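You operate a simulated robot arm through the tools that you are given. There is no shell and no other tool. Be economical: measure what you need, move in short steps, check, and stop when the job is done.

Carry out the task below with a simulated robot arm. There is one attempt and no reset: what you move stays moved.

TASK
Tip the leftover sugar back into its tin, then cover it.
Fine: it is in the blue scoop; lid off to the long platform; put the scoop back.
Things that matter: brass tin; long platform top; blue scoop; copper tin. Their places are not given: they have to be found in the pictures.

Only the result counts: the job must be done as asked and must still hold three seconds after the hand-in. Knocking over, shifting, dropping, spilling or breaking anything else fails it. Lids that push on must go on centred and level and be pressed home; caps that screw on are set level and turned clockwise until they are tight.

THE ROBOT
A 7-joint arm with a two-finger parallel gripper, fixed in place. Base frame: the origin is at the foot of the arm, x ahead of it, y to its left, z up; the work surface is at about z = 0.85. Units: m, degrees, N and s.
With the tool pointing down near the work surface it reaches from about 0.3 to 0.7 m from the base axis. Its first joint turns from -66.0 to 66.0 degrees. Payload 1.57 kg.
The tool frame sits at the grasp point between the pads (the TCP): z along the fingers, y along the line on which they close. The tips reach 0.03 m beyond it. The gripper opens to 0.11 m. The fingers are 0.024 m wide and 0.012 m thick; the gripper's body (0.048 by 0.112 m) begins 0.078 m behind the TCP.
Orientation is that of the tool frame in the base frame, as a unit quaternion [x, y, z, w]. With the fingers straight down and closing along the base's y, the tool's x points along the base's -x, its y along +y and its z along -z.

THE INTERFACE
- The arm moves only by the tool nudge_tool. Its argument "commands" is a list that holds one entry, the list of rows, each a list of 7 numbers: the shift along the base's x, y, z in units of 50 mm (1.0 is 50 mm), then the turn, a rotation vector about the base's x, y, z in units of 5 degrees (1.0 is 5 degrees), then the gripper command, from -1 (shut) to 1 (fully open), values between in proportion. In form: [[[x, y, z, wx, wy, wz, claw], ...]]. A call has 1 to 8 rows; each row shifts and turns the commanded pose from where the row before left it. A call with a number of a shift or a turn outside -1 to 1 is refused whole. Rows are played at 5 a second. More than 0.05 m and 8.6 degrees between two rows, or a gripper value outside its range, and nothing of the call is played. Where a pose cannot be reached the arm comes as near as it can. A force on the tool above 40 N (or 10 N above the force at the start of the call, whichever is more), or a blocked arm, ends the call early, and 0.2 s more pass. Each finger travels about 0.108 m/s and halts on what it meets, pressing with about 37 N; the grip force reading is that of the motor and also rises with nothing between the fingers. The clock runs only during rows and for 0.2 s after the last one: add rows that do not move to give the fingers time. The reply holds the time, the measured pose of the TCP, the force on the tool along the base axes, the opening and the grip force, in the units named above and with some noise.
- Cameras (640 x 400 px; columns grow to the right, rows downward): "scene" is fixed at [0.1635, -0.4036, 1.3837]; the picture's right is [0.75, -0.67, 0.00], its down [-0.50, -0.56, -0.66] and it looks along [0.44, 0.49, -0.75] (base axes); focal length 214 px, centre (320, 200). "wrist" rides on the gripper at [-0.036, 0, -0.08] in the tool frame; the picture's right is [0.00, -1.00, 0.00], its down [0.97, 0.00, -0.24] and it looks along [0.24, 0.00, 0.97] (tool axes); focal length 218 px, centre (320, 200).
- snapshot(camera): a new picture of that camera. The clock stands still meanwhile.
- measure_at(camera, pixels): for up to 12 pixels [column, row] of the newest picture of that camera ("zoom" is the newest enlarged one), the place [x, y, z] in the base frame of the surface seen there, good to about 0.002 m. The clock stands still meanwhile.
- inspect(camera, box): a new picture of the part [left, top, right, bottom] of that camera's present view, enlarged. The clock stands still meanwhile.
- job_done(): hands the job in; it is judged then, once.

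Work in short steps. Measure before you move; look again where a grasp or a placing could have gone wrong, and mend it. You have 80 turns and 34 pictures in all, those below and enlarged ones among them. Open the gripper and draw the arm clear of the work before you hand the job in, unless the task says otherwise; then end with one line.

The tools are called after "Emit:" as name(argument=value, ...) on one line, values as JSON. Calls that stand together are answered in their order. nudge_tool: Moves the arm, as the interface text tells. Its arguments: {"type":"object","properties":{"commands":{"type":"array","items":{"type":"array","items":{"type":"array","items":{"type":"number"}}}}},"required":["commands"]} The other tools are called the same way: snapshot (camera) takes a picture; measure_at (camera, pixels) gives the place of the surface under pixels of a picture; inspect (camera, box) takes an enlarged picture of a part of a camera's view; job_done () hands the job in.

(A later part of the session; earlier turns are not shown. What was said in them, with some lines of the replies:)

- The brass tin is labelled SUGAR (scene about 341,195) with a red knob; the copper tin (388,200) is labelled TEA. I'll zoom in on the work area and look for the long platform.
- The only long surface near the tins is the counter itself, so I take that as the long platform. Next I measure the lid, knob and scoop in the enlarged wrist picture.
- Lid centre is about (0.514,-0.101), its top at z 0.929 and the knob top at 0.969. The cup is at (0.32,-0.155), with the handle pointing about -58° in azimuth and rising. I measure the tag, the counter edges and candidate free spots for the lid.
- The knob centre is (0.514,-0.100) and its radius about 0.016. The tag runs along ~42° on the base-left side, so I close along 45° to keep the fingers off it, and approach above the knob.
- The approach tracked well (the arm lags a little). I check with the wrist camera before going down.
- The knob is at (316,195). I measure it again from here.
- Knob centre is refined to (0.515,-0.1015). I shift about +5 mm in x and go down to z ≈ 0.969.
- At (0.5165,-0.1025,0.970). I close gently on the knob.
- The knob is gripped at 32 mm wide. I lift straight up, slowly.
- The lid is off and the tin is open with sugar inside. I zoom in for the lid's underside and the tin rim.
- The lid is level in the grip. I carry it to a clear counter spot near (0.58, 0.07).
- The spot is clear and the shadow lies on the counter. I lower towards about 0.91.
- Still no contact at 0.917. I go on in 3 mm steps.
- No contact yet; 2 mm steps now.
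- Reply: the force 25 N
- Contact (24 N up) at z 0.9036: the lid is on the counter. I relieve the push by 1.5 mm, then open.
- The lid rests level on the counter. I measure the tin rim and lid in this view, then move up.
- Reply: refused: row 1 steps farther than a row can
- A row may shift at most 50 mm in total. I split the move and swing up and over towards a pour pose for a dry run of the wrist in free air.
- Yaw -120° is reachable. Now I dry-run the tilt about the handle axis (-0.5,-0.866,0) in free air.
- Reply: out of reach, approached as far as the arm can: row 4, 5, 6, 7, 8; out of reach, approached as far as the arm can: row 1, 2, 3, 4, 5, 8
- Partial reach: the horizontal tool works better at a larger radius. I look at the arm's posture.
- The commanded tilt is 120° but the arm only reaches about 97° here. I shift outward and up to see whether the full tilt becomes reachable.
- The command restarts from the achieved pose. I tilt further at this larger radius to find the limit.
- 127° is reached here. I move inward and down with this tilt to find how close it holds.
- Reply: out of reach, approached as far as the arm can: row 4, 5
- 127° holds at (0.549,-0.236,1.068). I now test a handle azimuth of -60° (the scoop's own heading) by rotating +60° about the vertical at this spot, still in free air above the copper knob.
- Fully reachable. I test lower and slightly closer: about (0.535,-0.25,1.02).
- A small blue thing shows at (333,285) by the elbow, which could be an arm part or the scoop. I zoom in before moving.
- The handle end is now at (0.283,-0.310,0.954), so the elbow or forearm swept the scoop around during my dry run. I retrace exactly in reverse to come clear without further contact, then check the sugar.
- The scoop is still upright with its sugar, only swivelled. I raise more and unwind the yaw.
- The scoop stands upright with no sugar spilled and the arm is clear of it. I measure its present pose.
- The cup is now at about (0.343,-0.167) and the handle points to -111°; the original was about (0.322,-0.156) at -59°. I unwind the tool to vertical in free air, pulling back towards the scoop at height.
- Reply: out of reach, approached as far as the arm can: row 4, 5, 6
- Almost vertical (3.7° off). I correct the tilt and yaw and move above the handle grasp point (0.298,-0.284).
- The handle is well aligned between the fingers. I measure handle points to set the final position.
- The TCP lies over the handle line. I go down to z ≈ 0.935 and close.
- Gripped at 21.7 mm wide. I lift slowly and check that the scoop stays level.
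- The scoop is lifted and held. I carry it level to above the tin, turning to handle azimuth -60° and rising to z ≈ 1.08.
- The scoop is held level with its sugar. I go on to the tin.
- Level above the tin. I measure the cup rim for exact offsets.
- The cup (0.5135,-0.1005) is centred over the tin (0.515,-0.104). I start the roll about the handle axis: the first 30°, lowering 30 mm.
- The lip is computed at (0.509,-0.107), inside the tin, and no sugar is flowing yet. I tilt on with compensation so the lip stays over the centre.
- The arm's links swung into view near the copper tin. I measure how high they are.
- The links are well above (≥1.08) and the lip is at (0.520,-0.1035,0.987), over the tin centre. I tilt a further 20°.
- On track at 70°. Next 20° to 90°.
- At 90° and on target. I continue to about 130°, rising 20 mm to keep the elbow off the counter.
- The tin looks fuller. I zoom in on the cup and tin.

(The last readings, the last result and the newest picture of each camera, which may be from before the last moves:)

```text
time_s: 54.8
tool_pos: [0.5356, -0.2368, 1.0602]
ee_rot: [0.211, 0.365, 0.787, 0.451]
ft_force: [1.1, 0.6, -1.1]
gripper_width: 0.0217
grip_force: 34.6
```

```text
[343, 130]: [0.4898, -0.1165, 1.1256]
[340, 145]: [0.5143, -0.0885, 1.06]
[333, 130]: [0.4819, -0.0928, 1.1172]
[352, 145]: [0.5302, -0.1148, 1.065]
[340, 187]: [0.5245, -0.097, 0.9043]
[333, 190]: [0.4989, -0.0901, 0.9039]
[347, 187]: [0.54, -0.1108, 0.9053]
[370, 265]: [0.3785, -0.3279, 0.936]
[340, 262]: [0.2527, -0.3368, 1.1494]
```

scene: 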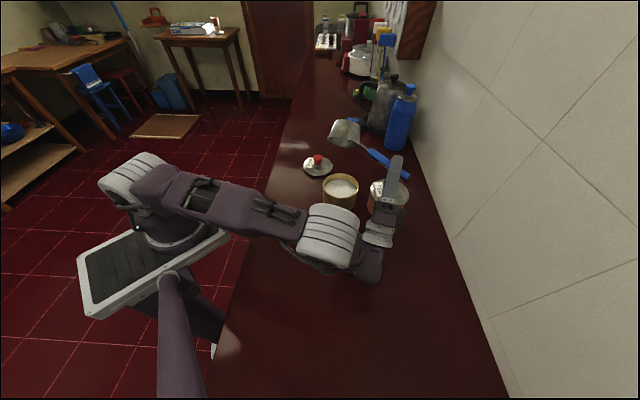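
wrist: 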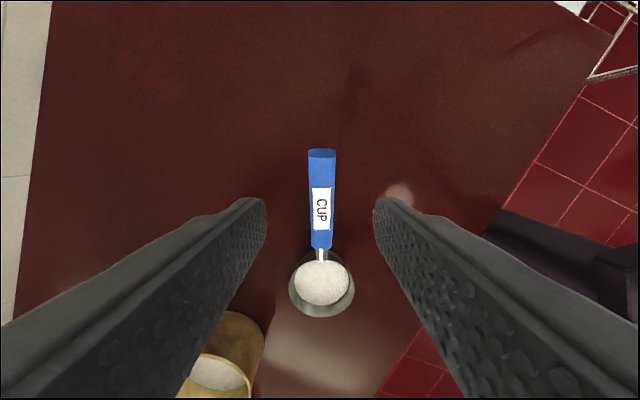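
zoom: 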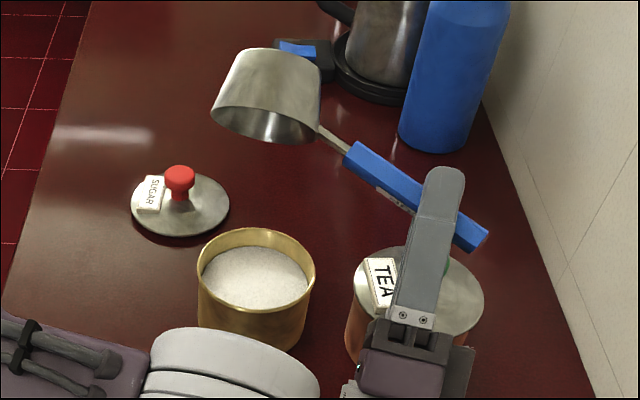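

The cup is empty and the tin level rose from 0.889 to 0.904, with no spill. I roll back along the reverse path.

Emit:
nudge_tool(commands=[[[0.022, 0.012, 0, -0.5, 0.866, 0, -1], [0.022, 0.012, 0, -0.5, 0.866, 0, -1], [0.022, 0.012, 0, -0.5, 0.866, 0, -1], [0.022, 0.012, 0, -0.5, 0.866, 0, -1], [0.022, 0.012, 0, -0.5, 0.866, 0, -1], [0.022, 0.012, 0, -0.5, 0.866, 0, -1], [0.022, 0.012, 0, -0.5, 0.866, 0, -1], [0.022, 0.012, 0, -0.5, 0.866, 0, -1]]])

Emit:
nudge_tool(commands=[[[0.067, 0.039, 0, -0.5, 0.866, 0, -1], [0.067, 0.039, 0, -0.5, 0.866, 0, -1], [0.067, 0.039, 0, -0.5, 0.866, 0, -1], [0.067, 0.039, 0, -0.5, 0.866, 0, -1], [0.08, 0.046, 0, -0.5, 0.866, 0, -1], [0.08, 0.046, 0, -0.5, 0.866, 0, -1], [0.08, 0.046, 0, -0.5, 0.866, 0, -1], [0.08, 0.046, 0, -0.5, 0.866, 0, -1]]])

Emit:
nudge_tool(commands=[[[0.049, 0.028, 0.05, -0.5, 0.866, 0, -1], [0.049, 0.028, 0.05, -0.5, 0.866, 0, -1], [0.049, 0.028, 0.05, -0.5, 0.866, 0, -1], [0.049, 0.028, 0.05, -0.5, 0.866, 0, -1], [-0.02, 0, 0.1, -0.5, 0.866, 0, -1], [-0.02, 0, 0.1, -0.5, 0.866, 0, -1], [-0.02, 0, 0.1, -0.5, 0.866, 0, -1], [-0.02, 0, 0.1, -0.5, 0.866, 0, -1]]])

Emit:
nudge_tool(commands=[[[-0.02, 0, 0.1, -0.5, 0.866, 0, -1], [-0.02, 0, 0.1, -0.5, 0.866, 0, -1], [0, 0, 0, 0, 0, 0, -1]]])

```text
time_s: 56.6
tool_pos: [0.5433, -0.2334, 1.0615]
ee_rot: [0.354, 0.611, 0.614, 0.353]
ft_force: [0.4, 0.3, -1.2]
gripper_width: 0.0214
grip_force: 34.3
```

```text
time_s: 58.4
tool_pos: [0.5726, -0.2152, 1.0608]
ee_rot: [0.455, 0.783, 0.368, 0.211]
ft_force: [0.3, 0.0, -0.2]
gripper_width: 0.0213
grip_force: 34.7
```

```text
time_s: 60.2
tool_pos: [0.5774, -0.2103, 1.0903]
ee_rot: [0.499, 0.862, 0.077, 0.043]
ft_force: [-1.1, 0.1, -1.0]
gripper_width: 0.0216
grip_force: 34.9
```

```text
time_s: 61.0
tool_pos: [0.5761, -0.2099, 1.0999]
ee_rot: [0.501, 0.866, 0.002, 0.0]
ft_force: [-0.3, -1.1, -1.1]
gripper_width: 0.0214
grip_force: 33.9
```

Upright again. I carry it back to the original spot: TCP target (0.384,-0.265).

Emit:
nudge_tool(commands=[[[-0.481, -0.139, 0, 0, 0, 0, -1], [-0.481, -0.139, 0, 0, 0, 0, -1], [-0.481, -0.139, 0, 0, 0, 0, -1], [-0.481, -0.139, 0, 0, 0, 0, -1], [-0.481, -0.139, -0.3, 0, 0, 0, -1], [-0.481, -0.139, -0.4, 0, 0, 0, -1], [-0.481, -0.139, -0.5, 0, 0, 0, -1], [-0.481, -0.139, -0.5, 0, 0, 0, -1]]])

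Emit:
nudge_tool(commands=[[[0, 0, -0.4, 0, 0, 0, -1], [0, 0, -0.4, 0, 0, 0, -1], [0, 0, -0.3, 0, 0, 0, -1], [0, 0, -0.2, 0, 0, 0, -1], [0, 0, 0, 0, 0, 0, -1]]])

Emit:
inspect(camera="scene", box=[260, 150, 440, 270])

```text
time_s: 62.8
tool_pos: [0.3824, -0.2681, 1.0142]
ee_rot: [0.501, 0.865, 0.001, 0.001]
ft_force: [0.3, 0.5, -1.0]
gripper_width: 0.0213
grip_force: 34.5
```

```text
time_s: 64.0
tool_pos: [0.384, -0.2637, 0.949]
ee_rot: [0.501, 0.865, 0.002, 0.0]
ft_force: [-0.2, -0.3, -1.2]
gripper_width: 0.0215
grip_force: 34.5
```

```text
3.33 times, centred on (350, 210) of scene
```

zoom: 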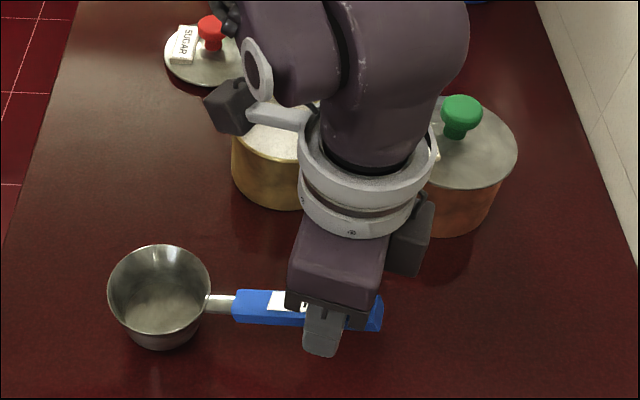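

It matches the original picture nearly exactly, about 15 mm above the counter, and the cup is empty. I lower to contact.

Emit:
nudge_tool(commands=[[[0, 0, -0.14, 0, 0, 0, -1], [0, 0, -0.08, 0, 0, 0, -1], [0, 0, -0.04, 0, 0, 0, -1], [0, 0, -0.02, 0, 0, 0, -1], [0, 0, 0, 0, 0, 0, -1]]])

```text
time_s: 65.2
tool_pos: [0.3826, -0.2654, 0.936]
ee_rot: [0.502, 0.865, 0.002, 0.0]
ft_force: [0.4, 0.7, -1.1]
gripper_width: 0.0214
grip_force: 34.4
```

Not in contact yet; small steps.

Emit:
nudge_tool(commands=[[[0, 0, -0.03, 0, 0, 0, -1], [0, 0, -0.02, 0, 0, 0, -1], [0, 0, 0, 0, 0, 0, -1]]])

```text
time_s: 66.0
tool_pos: [0.3837, -0.2664, 0.9332]
ee_rot: [0.502, 0.865, 0.002, 0.002]
ft_force: [3.3, -3.5, 12.2]
gripper_width: 0.0211
grip_force: 34.6
```

Contact (12 N). I release and rise straight up.

Emit:
nudge_tool(commands=[[[0, 0, 0.01, 0, 0, 0, -0.5], [0, 0, 0, 0, 0, 0, -0.2], [0, 0, 0, 0, 0, 0, 0.1], [0, 0, 0.2, 0, 0, 0, 0.1], [0, 0, 0.6, 0, 0, 0, 0.1], [0, 0, 0.9, 0, 0, 0, 0.1], [0, 0, 0.9, 0, 0, 0, 0.2], [0, 0, 0.9, 0, 0, 0, 0.3]]])

Emit:
nudge_tool(commands=[[[0.2, 0.8, 0, 0, 0, 0.5, 0.3], [0.3, 0.85, 0, 0, 0, 0.5, 0.3], [0.5, 0.8, 0, 0, 0, 0.5, 0.3], [0.5, 0.8, 0, 0, 0, 0.5, 0.3], [0.5, 0.8, 0, 0, 0, 0.5, 0.3], [0.6, 0.75, 0, 0, 0, 0.5, 0.3], [0.6, 0.75, 0, 0, 0, 0.5, 0.3], [0.6, 0.75, 0, 0, 0, 0, 0.3]]])

Emit:
snapshot(camera="scene")

```text
time_s: 67.8
tool_pos: [0.3842, -0.2633, 1.1084]
ee_rot: [0.502, 0.865, 0.002, 0.0]
ft_force: [-0.8, 0.2, 0.7]
gripper_width: 0.0714
grip_force: 0.1
```

```text
time_s: 69.6
tool_pos: [0.5739, 0.0489, 1.1063]
ee_rot: [0.363, 0.932, 0.003, 0.0]
ft_force: [-0.3, -0.3, 0.6]
gripper_width: 0.0715
grip_force: 0.0
```

```text
8 pictures are left
```

scene: 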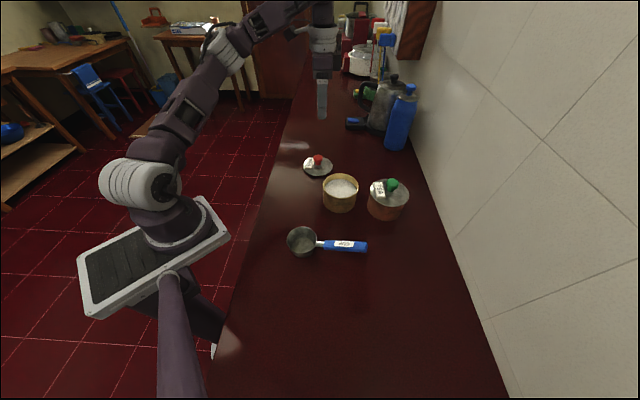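

The scoop is back in place and the yaw matches the earlier lid grip. I measure the lid and knob once more, then descend.

Emit:
snapshot(camera="wrist")

```text
7 pictures are left
```

wrist: 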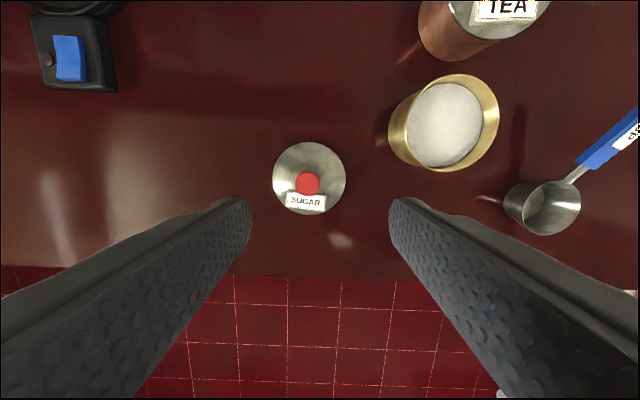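

Emit:
measure_at(camera="wrist", pixels=[[308, 183], [297, 183], [318, 183], [308, 173], [308, 194], [275, 180], [344, 180], [309, 144], [389, 128], [498, 116], [444, 76], [440, 170]])

```text
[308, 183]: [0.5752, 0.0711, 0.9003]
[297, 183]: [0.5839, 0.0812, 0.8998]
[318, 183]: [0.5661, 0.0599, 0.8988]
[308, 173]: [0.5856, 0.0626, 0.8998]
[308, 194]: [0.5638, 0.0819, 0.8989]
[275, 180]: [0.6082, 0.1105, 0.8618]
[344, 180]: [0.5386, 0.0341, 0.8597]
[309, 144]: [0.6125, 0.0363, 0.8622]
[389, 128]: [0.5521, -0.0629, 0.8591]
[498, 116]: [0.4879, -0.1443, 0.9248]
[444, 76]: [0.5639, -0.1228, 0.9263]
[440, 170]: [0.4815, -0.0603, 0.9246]
```

The knob is at (0.575,0.071). I descend over it in the same grip as before.

Emit:
nudge_tool(commands=[[[0.04, 0.42, -0.6, 0, 0, 0, 0.3], [0, 0, -0.8, 0, 0, 0, 0.3], [0, 0, -0.8, 0, 0, 0, 0.3], [0, 0, -0.8, 0, 0, 0, 0.3], [0, 0, -0.6, 0, 0, 0, 0.3], [0, 0, -0.4, 0, 0, 0, 0.3], [0, 0, 0, 0, 0, 0, 0.3]]])

```text
time_s: 71.2
tool_pos: [0.5778, 0.0698, 0.9092]
ee_rot: [0.364, 0.931, 0.002, 0.001]
ft_force: [1.0, 0.3, 0.9]
gripper_width: 0.0712
grip_force: 0.0
```

Emit:
nudge_tool(commands=[[[-0.03, 0.02, -0.08, 0, 0, 0, 0.3], [0, 0, 0, 0, 0, 0, -0.1], [0, 0, 0, 0, 0, 0, -0.4], [0, 0, 0, 0, 0, 0, -1], [0, 0, 0, 0, 0, 0, -1], [0, 0, 0, 0, 0, 0, -1]]])

```text
time_s: 72.6
tool_pos: [0.5749, 0.0724, 0.9065]
ee_rot: [0.364, 0.931, 0.002, 0.0]
ft_force: [0.7, -0.1, 0.4]
gripper_width: 0.0324
grip_force: 37.1
```

Gripped at 32 mm again. I lift and carry the lid over the tin.

Emit:
nudge_tool(commands=[[[0, 0, 0.3, 0, 0, 0, -1], [0, 0, 0.8, 0, 0, 0, -1], [0, 0, 0.8, 0, 0, 0, -1], [-0.2, -0.6, 0.3, 0, 0, 0, -1], [-0.23, -0.7, 0.1, 0, 0, 0, -1], [-0.23, -0.7, 0, 0, 0, 0, -1], [-0.23, -0.7, 0, 0, 0, 0, -1], [-0.28, -0.8, 0, 0, 0, 0, -1]]])

Emit:
nudge_tool(commands=[[[0, 0, -0.3, 0, 0, 0, -1], [0, 0, -0.2, 0, 0, 0, -1], [0, 0, 0, 0, 0, 0, -1]]])

Emit:
inspect(camera="scene", box=[300, 145, 400, 225])

```text
time_s: 74.4
tool_pos: [0.5145, -0.1068, 1.0176]
ee_rot: [0.363, 0.932, 0.003, 0.0]
ft_force: [0.5, -0.7, -0.4]
gripper_width: 0.0324
grip_force: 37.4
```

```text
time_s: 75.2
tool_pos: [0.5149, -0.1043, 0.994]
ee_rot: [0.364, 0.931, 0.002, 0.0]
ft_force: [0.1, 0.1, -1.6]
gripper_width: 0.0322
grip_force: 37.2
```

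```text
5.00 times, centred on (350, 185) of scene
```

zoom: 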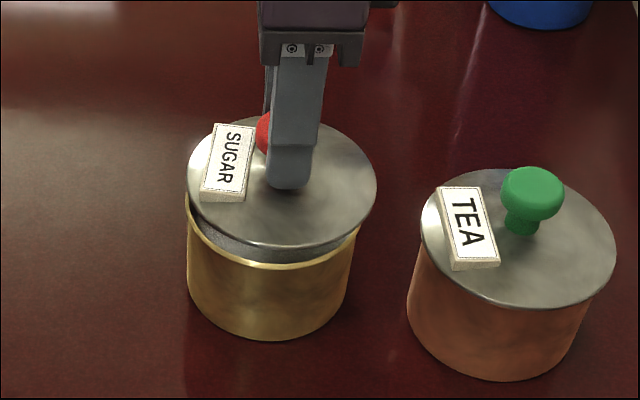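

The lid and its plug hang just above the rim. I measure the lid and rim edges for centring.

Emit:
measure_at(camera="zoom", pixels=[[190, 180], [375, 188], [240, 239], [330, 240], [282, 246], [350, 140], [272, 266], [205, 236], [350, 240], [310, 262], [230, 253], [188, 215]])

```text
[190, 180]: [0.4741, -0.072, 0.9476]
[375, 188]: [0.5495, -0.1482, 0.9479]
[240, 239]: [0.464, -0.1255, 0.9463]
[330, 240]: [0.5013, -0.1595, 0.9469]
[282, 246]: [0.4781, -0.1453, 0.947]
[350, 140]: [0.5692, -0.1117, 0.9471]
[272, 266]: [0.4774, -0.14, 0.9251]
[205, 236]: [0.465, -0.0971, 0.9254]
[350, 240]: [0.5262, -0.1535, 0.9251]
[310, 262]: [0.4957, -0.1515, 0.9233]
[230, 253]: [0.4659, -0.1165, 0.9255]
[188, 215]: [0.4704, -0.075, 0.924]
```

Circle fits put the lid at (0.5146,-0.107) and the tin at (0.516,-0.103). I shift (+2,+3) mm and lower to first contact.

Emit:
nudge_tool(commands=[[[0.04, 0.065, 0, 0, 0, 0, -1], [0, 0, -0.1, 0, 0, 0, -1], [0, 0, 0, 0, 0, 0, -1], [0, 0, -0.06, 0, 0, 0, -1], [0, 0, 0, 0, 0, 0, -1]]])

Emit:
inspect(camera="scene", box=[300, 145, 400, 225])

```text
time_s: 76.4
tool_pos: [0.5189, -0.1018, 0.9848]
ee_rot: [0.364, 0.931, 0.002, 0.0]
ft_force: [0.9, -0.1, -0.4]
gripper_width: 0.0322
grip_force: 37.3
```

```text
5.00 times, centred on (350, 185) of scene
```

zoom: 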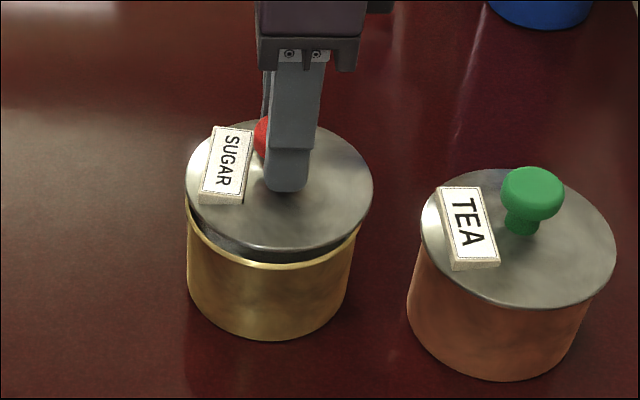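

The lid is now just above the rim. I measure the lid again for the final centring.

Emit:
measure_at(camera="zoom", pixels=[[188, 180], [371, 188], [240, 241], [325, 242], [280, 248], [346, 142], [215, 228], [350, 225], [270, 266], [207, 240], [340, 251], [190, 218]])

```text
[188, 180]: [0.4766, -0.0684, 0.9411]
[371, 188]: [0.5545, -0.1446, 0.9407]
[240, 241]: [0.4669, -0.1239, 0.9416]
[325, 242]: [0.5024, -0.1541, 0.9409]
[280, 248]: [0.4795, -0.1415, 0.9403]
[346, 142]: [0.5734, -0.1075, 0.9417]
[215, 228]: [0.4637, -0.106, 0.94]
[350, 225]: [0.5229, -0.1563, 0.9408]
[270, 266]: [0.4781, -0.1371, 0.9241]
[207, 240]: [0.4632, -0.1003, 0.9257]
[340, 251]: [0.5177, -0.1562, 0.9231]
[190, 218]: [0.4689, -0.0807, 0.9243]
```

The lid is about 2 mm too far in +x. I correct and lower in 2–3 mm steps.

Emit:
nudge_tool(commands=[[[-0.036, 0.006, 0, 0, 0, 0, -1], [0, 0, 0, 0, 0, 0, -1], [0, 0, -0.06, 0, 0, 0, -1], [0, 0, -0.05, 0, 0, 0, -1], [0, 0, 0, 0, 0, 0, -1]]])

```text
time_s: 77.6
tool_pos: [0.5152, -0.1007, 0.9815]
ee_rot: [0.364, 0.931, 0.002, 0.0]
ft_force: [-0.6, 0.6, 0.1]
gripper_width: 0.0321
grip_force: 36.7
```

Emit:
nudge_tool(commands=[[[0, 0, -0.04, 0, 0, 0, -1], [0, 0, -0.04, 0, 0, 0, -1], [0, 0, 0, 0, 0, 0, -1]]])

```text
time_s: 78.4
tool_pos: [0.5162, -0.0992, 0.9771]
ee_rot: [0.365, 0.931, 0.003, 0.001]
ft_force: [-0.2, -0.1, -0.7]
gripper_width: 0.0321
grip_force: 36.9
```

No lateral force: the plug is entering. I continue down to seat it.

Emit:
nudge_tool(commands=[[[0, 0, -0.04, 0, 0, 0, -1], [0, 0, -0.04, 0, 0, 0, -1], [0, 0, 0, 0, 0, 0, -1]]])

```text
time_s: 79.2
tool_pos: [0.5175, -0.0998, 0.9734]
ee_rot: [0.364, 0.932, 0.003, 0.001]
ft_force: [0.3, 1.3, 11.1]
gripper_width: 0.0317
grip_force: 37.5
```

Contact, 11 N at 0.9734, about the seated height. I press further, to roughly 30 N.

Emit:
nudge_tool(commands=[[[0, 0, -0.03, 0, 0, 0, -1], [0, 0, -0.03, 0, 0, 0, -1], [0, 0, 0, 0, 0, 0, -1]]])

Emit:
inspect(camera="scene", box=[300, 145, 400, 225])

```text
time_s: 80.0
tool_pos: [0.5161, -0.1006, 0.9714]
ee_rot: [0.364, 0.931, 0.001, 0.001]
ft_force: [-0.5, -4.0, 26.9]
gripper_width: 0.032
grip_force: 37.4
```

```text
5.00 times, centred on (350, 185) of scene
```

zoom: 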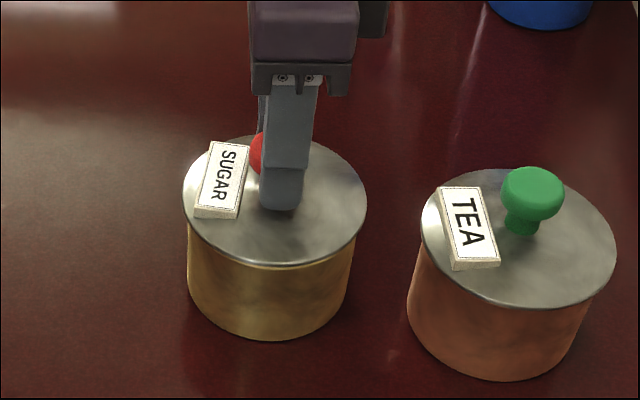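

Emit:
measure_at(camera="zoom", pixels=[[188, 195], [363, 200], [232, 256], [315, 258], [275, 264], [340, 158], [275, 271], [275, 150], [330, 270]])

```text
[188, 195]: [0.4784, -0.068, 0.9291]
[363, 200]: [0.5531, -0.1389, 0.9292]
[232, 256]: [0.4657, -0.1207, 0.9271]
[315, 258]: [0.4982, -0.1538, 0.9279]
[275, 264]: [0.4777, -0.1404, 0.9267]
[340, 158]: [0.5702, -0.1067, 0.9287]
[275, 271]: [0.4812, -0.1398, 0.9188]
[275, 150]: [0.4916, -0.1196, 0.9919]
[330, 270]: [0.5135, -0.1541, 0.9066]
```

The lid top is at 0.928–0.929 all round, as originally seated and level. One more firm push, then unload, open and rise.

Emit:
nudge_tool(commands=[[[0, 0, -0.025, 0, 0, 0, -1], [0, 0, 0, 0, 0, 0, -1]]])

Emit:
nudge_tool(commands=[[[0, 0, 0.09, 0, 0, 0, -1], [0, 0, 0, 0, 0, 0, -0.3], [0, 0, 0, 0, 0, 0, 0.1], [0, 0, 0, 0, 0, 0, 0.3], [0, 0, 0.3, 0, 0, 0, 0.3], [0, 0, 0.9, 0, 0, 0, 0.3], [0, 0, 0.9, 0, 0, 0, 0.6], [0, 0, 0.9, 0, 0, 0, 1]]])

Emit:
nudge_tool(commands=[[[-0.4, 0.5, 0.6, 0, 0, 0, 1], [-0.6, 0.5, 0.4, 0, 0, 0, 1], [-0.6, 0.4, 0.2, 0, 0, 0, 1], [-0.6, 0.4, 0, 0, 0, 0, 1], [-0.5, 0.2, 0, 0, 0, 0, 1], [0, 0, 0, 0, 0, 0, 1]]])

Emit:
inspect(camera="scene", box=[260, 150, 440, 270])

```text
time_s: 80.6
tool_pos: [0.517, -0.1008, 0.9707]
ee_rot: [0.364, 0.931, 0.001, 0.001]
ft_force: [-0.5, -6.7, 24.8]
gripper_width: 0.032
grip_force: 36.8
```

```text
time_s: 82.4
tool_pos: [0.5141, -0.1038, 1.1242]
ee_rot: [0.365, 0.931, 0.002, 0.0]
ft_force: [-0.3, 0.6, -0.4]
gripper_width: 0.1098
grip_force: 0.0
```

```text
time_s: 83.8
tool_pos: [0.3819, -0.001, 1.1835]
ee_rot: [0.364, 0.931, 0.002, 0.0]
ft_force: [0.6, -0.5, -0.3]
gripper_width: 0.1102
grip_force: 0.0
```

```text
3.33 times, centred on (350, 210) of scene
```

zoom: 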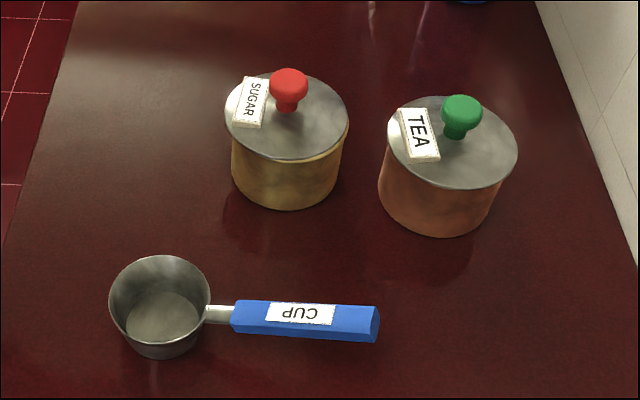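

The lid looks shifted about 4 zoomed px from the original, and the rim shows at (346,135). I measure level and centre.

Emit:
measure_at(camera="zoom", pixels=[[228, 115], [345, 117], [270, 155], [320, 150], [240, 140], [318, 85], [288, 158], [340, 98], [289, 80], [346, 135], [300, 164], [250, 158]])

Emit:
inspect(camera="scene", box=[318, 165, 366, 215])

```text
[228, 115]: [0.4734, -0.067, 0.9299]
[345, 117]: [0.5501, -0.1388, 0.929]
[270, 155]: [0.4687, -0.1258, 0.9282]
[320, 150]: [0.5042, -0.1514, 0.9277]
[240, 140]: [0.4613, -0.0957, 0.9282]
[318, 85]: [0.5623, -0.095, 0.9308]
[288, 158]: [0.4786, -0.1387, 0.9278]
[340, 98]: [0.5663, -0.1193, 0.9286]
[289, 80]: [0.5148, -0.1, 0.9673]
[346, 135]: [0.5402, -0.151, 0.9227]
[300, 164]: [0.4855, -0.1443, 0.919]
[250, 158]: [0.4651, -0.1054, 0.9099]
```

```text
8.00 times, centred on (342, 190) of scene
```

zoom: 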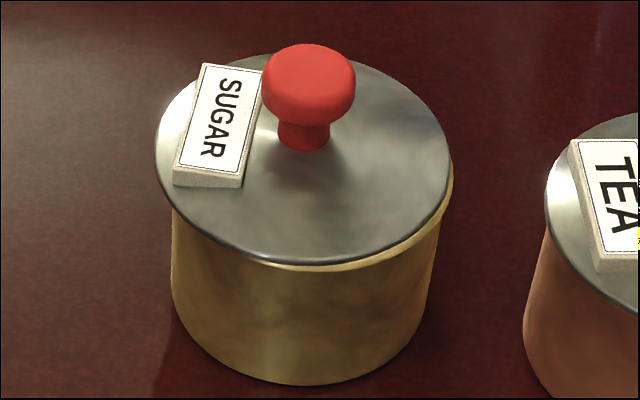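

The lid is seated at the right height (0.928–0.930) but sits about 3–4 mm off towards (-x,+y). I return exactly over the knob, regrip, lift a few mm and recentre.

Emit:
nudge_tool(commands=[[[0.5, -0.2, 0, 0, 0, 0, 1], [0.6, -0.4, 0, 0, 0, 0, 0.8], [0.6, -0.4, -0.2, 0, 0, 0, 0.5], [0.6, -0.5, -0.4, 0, 0, 0, 0.3], [0.4, -0.5, -0.6, 0, 0, 0, 0.3], [0, 0, -0.9, 0, 0, 0, 0.3], [0, 0, -0.9, 0, 0, 0, 0.3], [0, 0, 0, 0, 0, 0, 0.3]]])

Emit:
nudge_tool(commands=[[[0, 0, -0.6, 0, 0, 0, 0.3], [0, 0, -0.4, 0, 0, 0, 0.3], [0, 0, -0.2, 0, 0, 0, 0.3], [0, 0, 0, 0, 0, 0, 0.3]]])

```text
time_s: 85.6
tool_pos: [0.5168, -0.1006, 1.0358]
ee_rot: [0.364, 0.931, 0.002, 0.0]
ft_force: [0.4, -0.1, 0.4]
gripper_width: 0.0713
grip_force: 0.2
```

```text
time_s: 86.6
tool_pos: [0.5162, -0.102, 0.973]
ee_rot: [0.364, 0.931, 0.003, 0.0]
ft_force: [0.0, -0.4, 0.3]
gripper_width: 0.0714
grip_force: 0.0
```

In place at (0.516,-0.102,0.973). I close on the knob and lift 4 mm.

Emit:
nudge_tool(commands=[[[0, 0, 0, 0, 0, 0, 0], [0, 0, 0, 0, 0, 0, -0.3], [0, 0, 0, 0, 0, 0, -0.6], [0, 0, 0, 0, 0, 0, -1], [0, 0, 0, 0, 0, 0, -1]]])

Emit:
nudge_tool(commands=[[[0, 0, 0.05, 0, 0, 0, -1], [0, 0, 0.05, 0, 0, 0, -1], [0, 0, 0, 0, 0, 0, -1]]])

```text
time_s: 87.8
tool_pos: [0.5173, -0.1014, 0.9738]
ee_rot: [0.364, 0.931, 0.002, 0.002]
ft_force: [0.4, -0.8, 1.8]
gripper_width: 0.0318
grip_force: 37.0
```

```text
time_s: 88.6
tool_pos: [0.5156, -0.099, 0.9794]
ee_rot: [0.364, 0.932, 0.002, -0.001]
ft_force: [-0.5, -0.7, -0.5]
gripper_width: 0.0319
grip_force: 37.2
```

No lateral load. I shift (+2.2,-3.0) mm and read the forces.

Emit:
nudge_tool(commands=[[[0.044, -0.06, 0, 0, 0, 0, -1], [0, 0, 0, 0, 0, 0, -1], [0, 0, 0, 0, 0, 0, -1]]])

Emit:
inspect(camera="scene", box=[318, 165, 366, 215])

```text
time_s: 89.4
tool_pos: [0.5191, -0.1027, 0.9791]
ee_rot: [0.364, 0.931, 0.003, 0.0]
ft_force: [0.3, -0.1, -0.5]
gripper_width: 0.0316
grip_force: 37.5
```

```text
8.00 times, centred on (342, 190) of scene
```

zoom: 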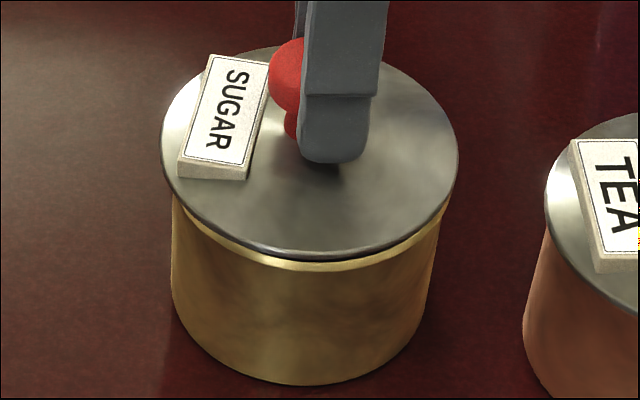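

Emit:
measure_at(camera="zoom", pixels=[[164, 140], [455, 150], [230, 232], [310, 250], [390, 232], [430, 105], [310, 267], [230, 248], [390, 250], [432, 220], [185, 218], [195, 205]])

```text
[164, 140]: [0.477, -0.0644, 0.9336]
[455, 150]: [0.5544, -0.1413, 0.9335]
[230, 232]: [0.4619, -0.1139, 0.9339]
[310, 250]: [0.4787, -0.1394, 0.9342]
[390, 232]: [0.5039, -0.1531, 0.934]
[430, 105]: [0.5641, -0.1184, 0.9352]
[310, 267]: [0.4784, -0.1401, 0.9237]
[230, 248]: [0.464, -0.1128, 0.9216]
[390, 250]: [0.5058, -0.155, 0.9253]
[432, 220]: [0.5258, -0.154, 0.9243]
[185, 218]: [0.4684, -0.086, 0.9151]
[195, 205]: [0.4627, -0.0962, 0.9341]
```

The lid fits (0.5158,-0.1017) against the tin at (0.516,-0.103), about 1 mm off. I nudge -1 mm in y and lower to seat.

Emit:
nudge_tool(commands=[[[0, -0.022, 0, 0, 0, 0, -1], [0, 0, -0.05, 0, 0, 0, -1], [0, 0, -0.05, 0, 0, 0, -1], [0, 0, -0.03, 0, 0, 0, -1], [0, 0, 0, 0, 0, 0, -1]]])

```text
time_s: 90.6
tool_pos: [0.5179, -0.1037, 0.9735]
ee_rot: [0.364, 0.931, 0.003, 0.003]
ft_force: [2.4, 5.0, 27.1]
gripper_width: 0.032
grip_force: 37.2
```

27 N on contact. I press slightly further to see whether it settles.

Emit:
nudge_tool(commands=[[[0, 0, -0.025, 0, 0, 0, -1], [0, 0, 0, 0, 0, 0, -1]]])

```text
time_s: 91.2
tool_pos: [0.5164, -0.1033, 0.9714]
ee_rot: [0.364, 0.932, 0.002, 0.001]
ft_force: [2.3, 3.2, 26.6]
gripper_width: 0.0318
grip_force: 37.1
```

Emit:
nudge_tool(commands=[[[0, 0, -0.025, 0, 0, 0, -1], [0, 0, -0.02, 0, 0, 0, -1], [0, 0, 0, 0, 0, 0, -1]]])

```text
time_s: 92.0
tool_pos: [0.5193, -0.1036, 0.9699]
ee_rot: [0.364, 0.931, 0.002, 0.001]
ft_force: [5.5, 4.5, 26.2]
gripper_width: 0.0319
grip_force: 36.3
```

The force plateaus near 26 N, so the pads are slipping down the knob. I release, close the fingers above the knob and press on its top instead.

Emit:
nudge_tool(commands=[[[0, 0, 0.08, 0, 0, 0, -1], [0, 0, 0, 0, 0, 0, -0.3], [0, 0, 0, 0, 0, 0, 0.1], [0, 0, 0.3, 0, 0, 0, 0.2], [0, 0, 0.9, 0, 0, 0, 0], [0, 0, 0, 0, 0, 0, -0.5], [0, 0, 0, 0, 0, 0, -1], [0, 0, 0, 0, 0, 0, -1]]])

```text
time_s: 93.8
tool_pos: [0.5197, -0.1034, 1.0364]
ee_rot: [0.364, 0.932, 0.002, 0.001]
ft_force: [0.7, 0.5, 0.0]
gripper_width: 0.0
grip_force: 20.8
```

The fingers are closed above the knob. I lower to the knob top (contact expected near z 0.998).

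Emit:
nudge_tool(commands=[[[-0.04, 0, -0.4, 0, 0, 0, -1], [0, 0, -0.22, 0, 0, 0, -1], [0, 0, -0.1, 0, 0, 0, -1], [0, 0, -0.05, 0, 0, 0, -1], [0, 0, 0, 0, 0, 0, -1]]])

```text
time_s: 94.9
tool_pos: [0.5179, -0.105, 0.9978]
ee_rot: [0.363, 0.932, 0.003, 0.003]
ft_force: [-1.8, 0.1, 9.5]
gripper_width: 0.0
grip_force: 20.9
stopped in row 5: the force on the tool passed its limit (the readings are from after the stop); the commanded pose is now the measured one
```

The press peaked above 40 N with the tip at 0.968, the original knob-top height. I rise, open and retreat.

Emit:
nudge_tool(commands=[[[0, 0, 0.4, 0, 0, 0, -1], [0, 0, 0.9, 0, 0, 0, -0.5], [0, 0, 0.9, 0, 0, 0, 0.3], [0, 0, 0.9, 0, 0, 0, 1], [-0.6, 0.5, 0.4, 0, 0, 0, 1], [-0.7, 0.5, 0.2, 0, 0, 0, 1], [-0.7, 0.5, 0, 0, 0, 0, 1], [-0.7, 0.5, 0, 0, 0, 0, 1]]])

Emit:
inspect(camera="scene", box=[270, 160, 414, 260])

```text
time_s: 96.7
tool_pos: [0.3818, -0.0037, 1.1822]
ee_rot: [0.365, 0.931, 0.003, 0.003]
ft_force: [0.1, 0.3, 0.5]
gripper_width: 0.1101
grip_force: 0.1
```

```text
4.00 times, centred on (342, 210) of scene
```

zoom: 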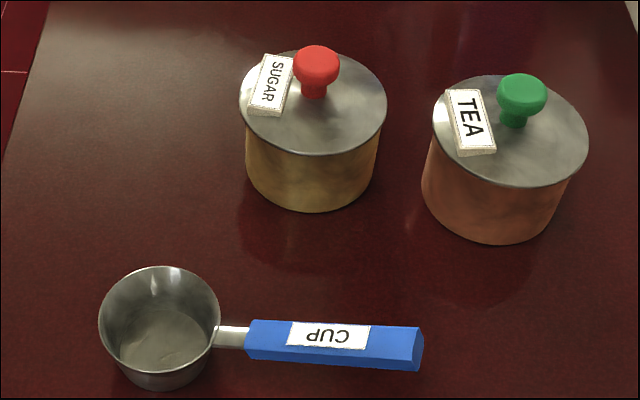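

The lid now overhangs evenly with no rim showing. A last level check.

Emit:
measure_at(camera="zoom", pixels=[[243, 105], [384, 108], [265, 138], [312, 152], [360, 140], [350, 62], [316, 55], [377, 85], [160, 320], [335, 340]])

```text
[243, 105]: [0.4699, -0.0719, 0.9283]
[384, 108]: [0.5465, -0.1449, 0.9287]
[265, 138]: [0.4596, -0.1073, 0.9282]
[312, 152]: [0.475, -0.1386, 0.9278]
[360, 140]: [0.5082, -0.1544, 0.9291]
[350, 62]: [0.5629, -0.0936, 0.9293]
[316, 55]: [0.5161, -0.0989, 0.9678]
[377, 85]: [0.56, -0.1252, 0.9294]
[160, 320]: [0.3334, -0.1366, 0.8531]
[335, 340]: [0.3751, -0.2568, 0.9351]
```

The lid top is level at 0.928–0.929 and centred, the scoop is back and empty, and the arm is clear and open. I hand in.

Emit:
job_done()

```text
The job is handed in.
```

The sugar is back in the brass tin, the lid is centred, level and pressed home, and the empty scoop is back in its original place. I took the counter to be the long platform. During a dry run the arm bumped the scoop and swivelled it, but it stayed upright and I saw no sugar spilled.
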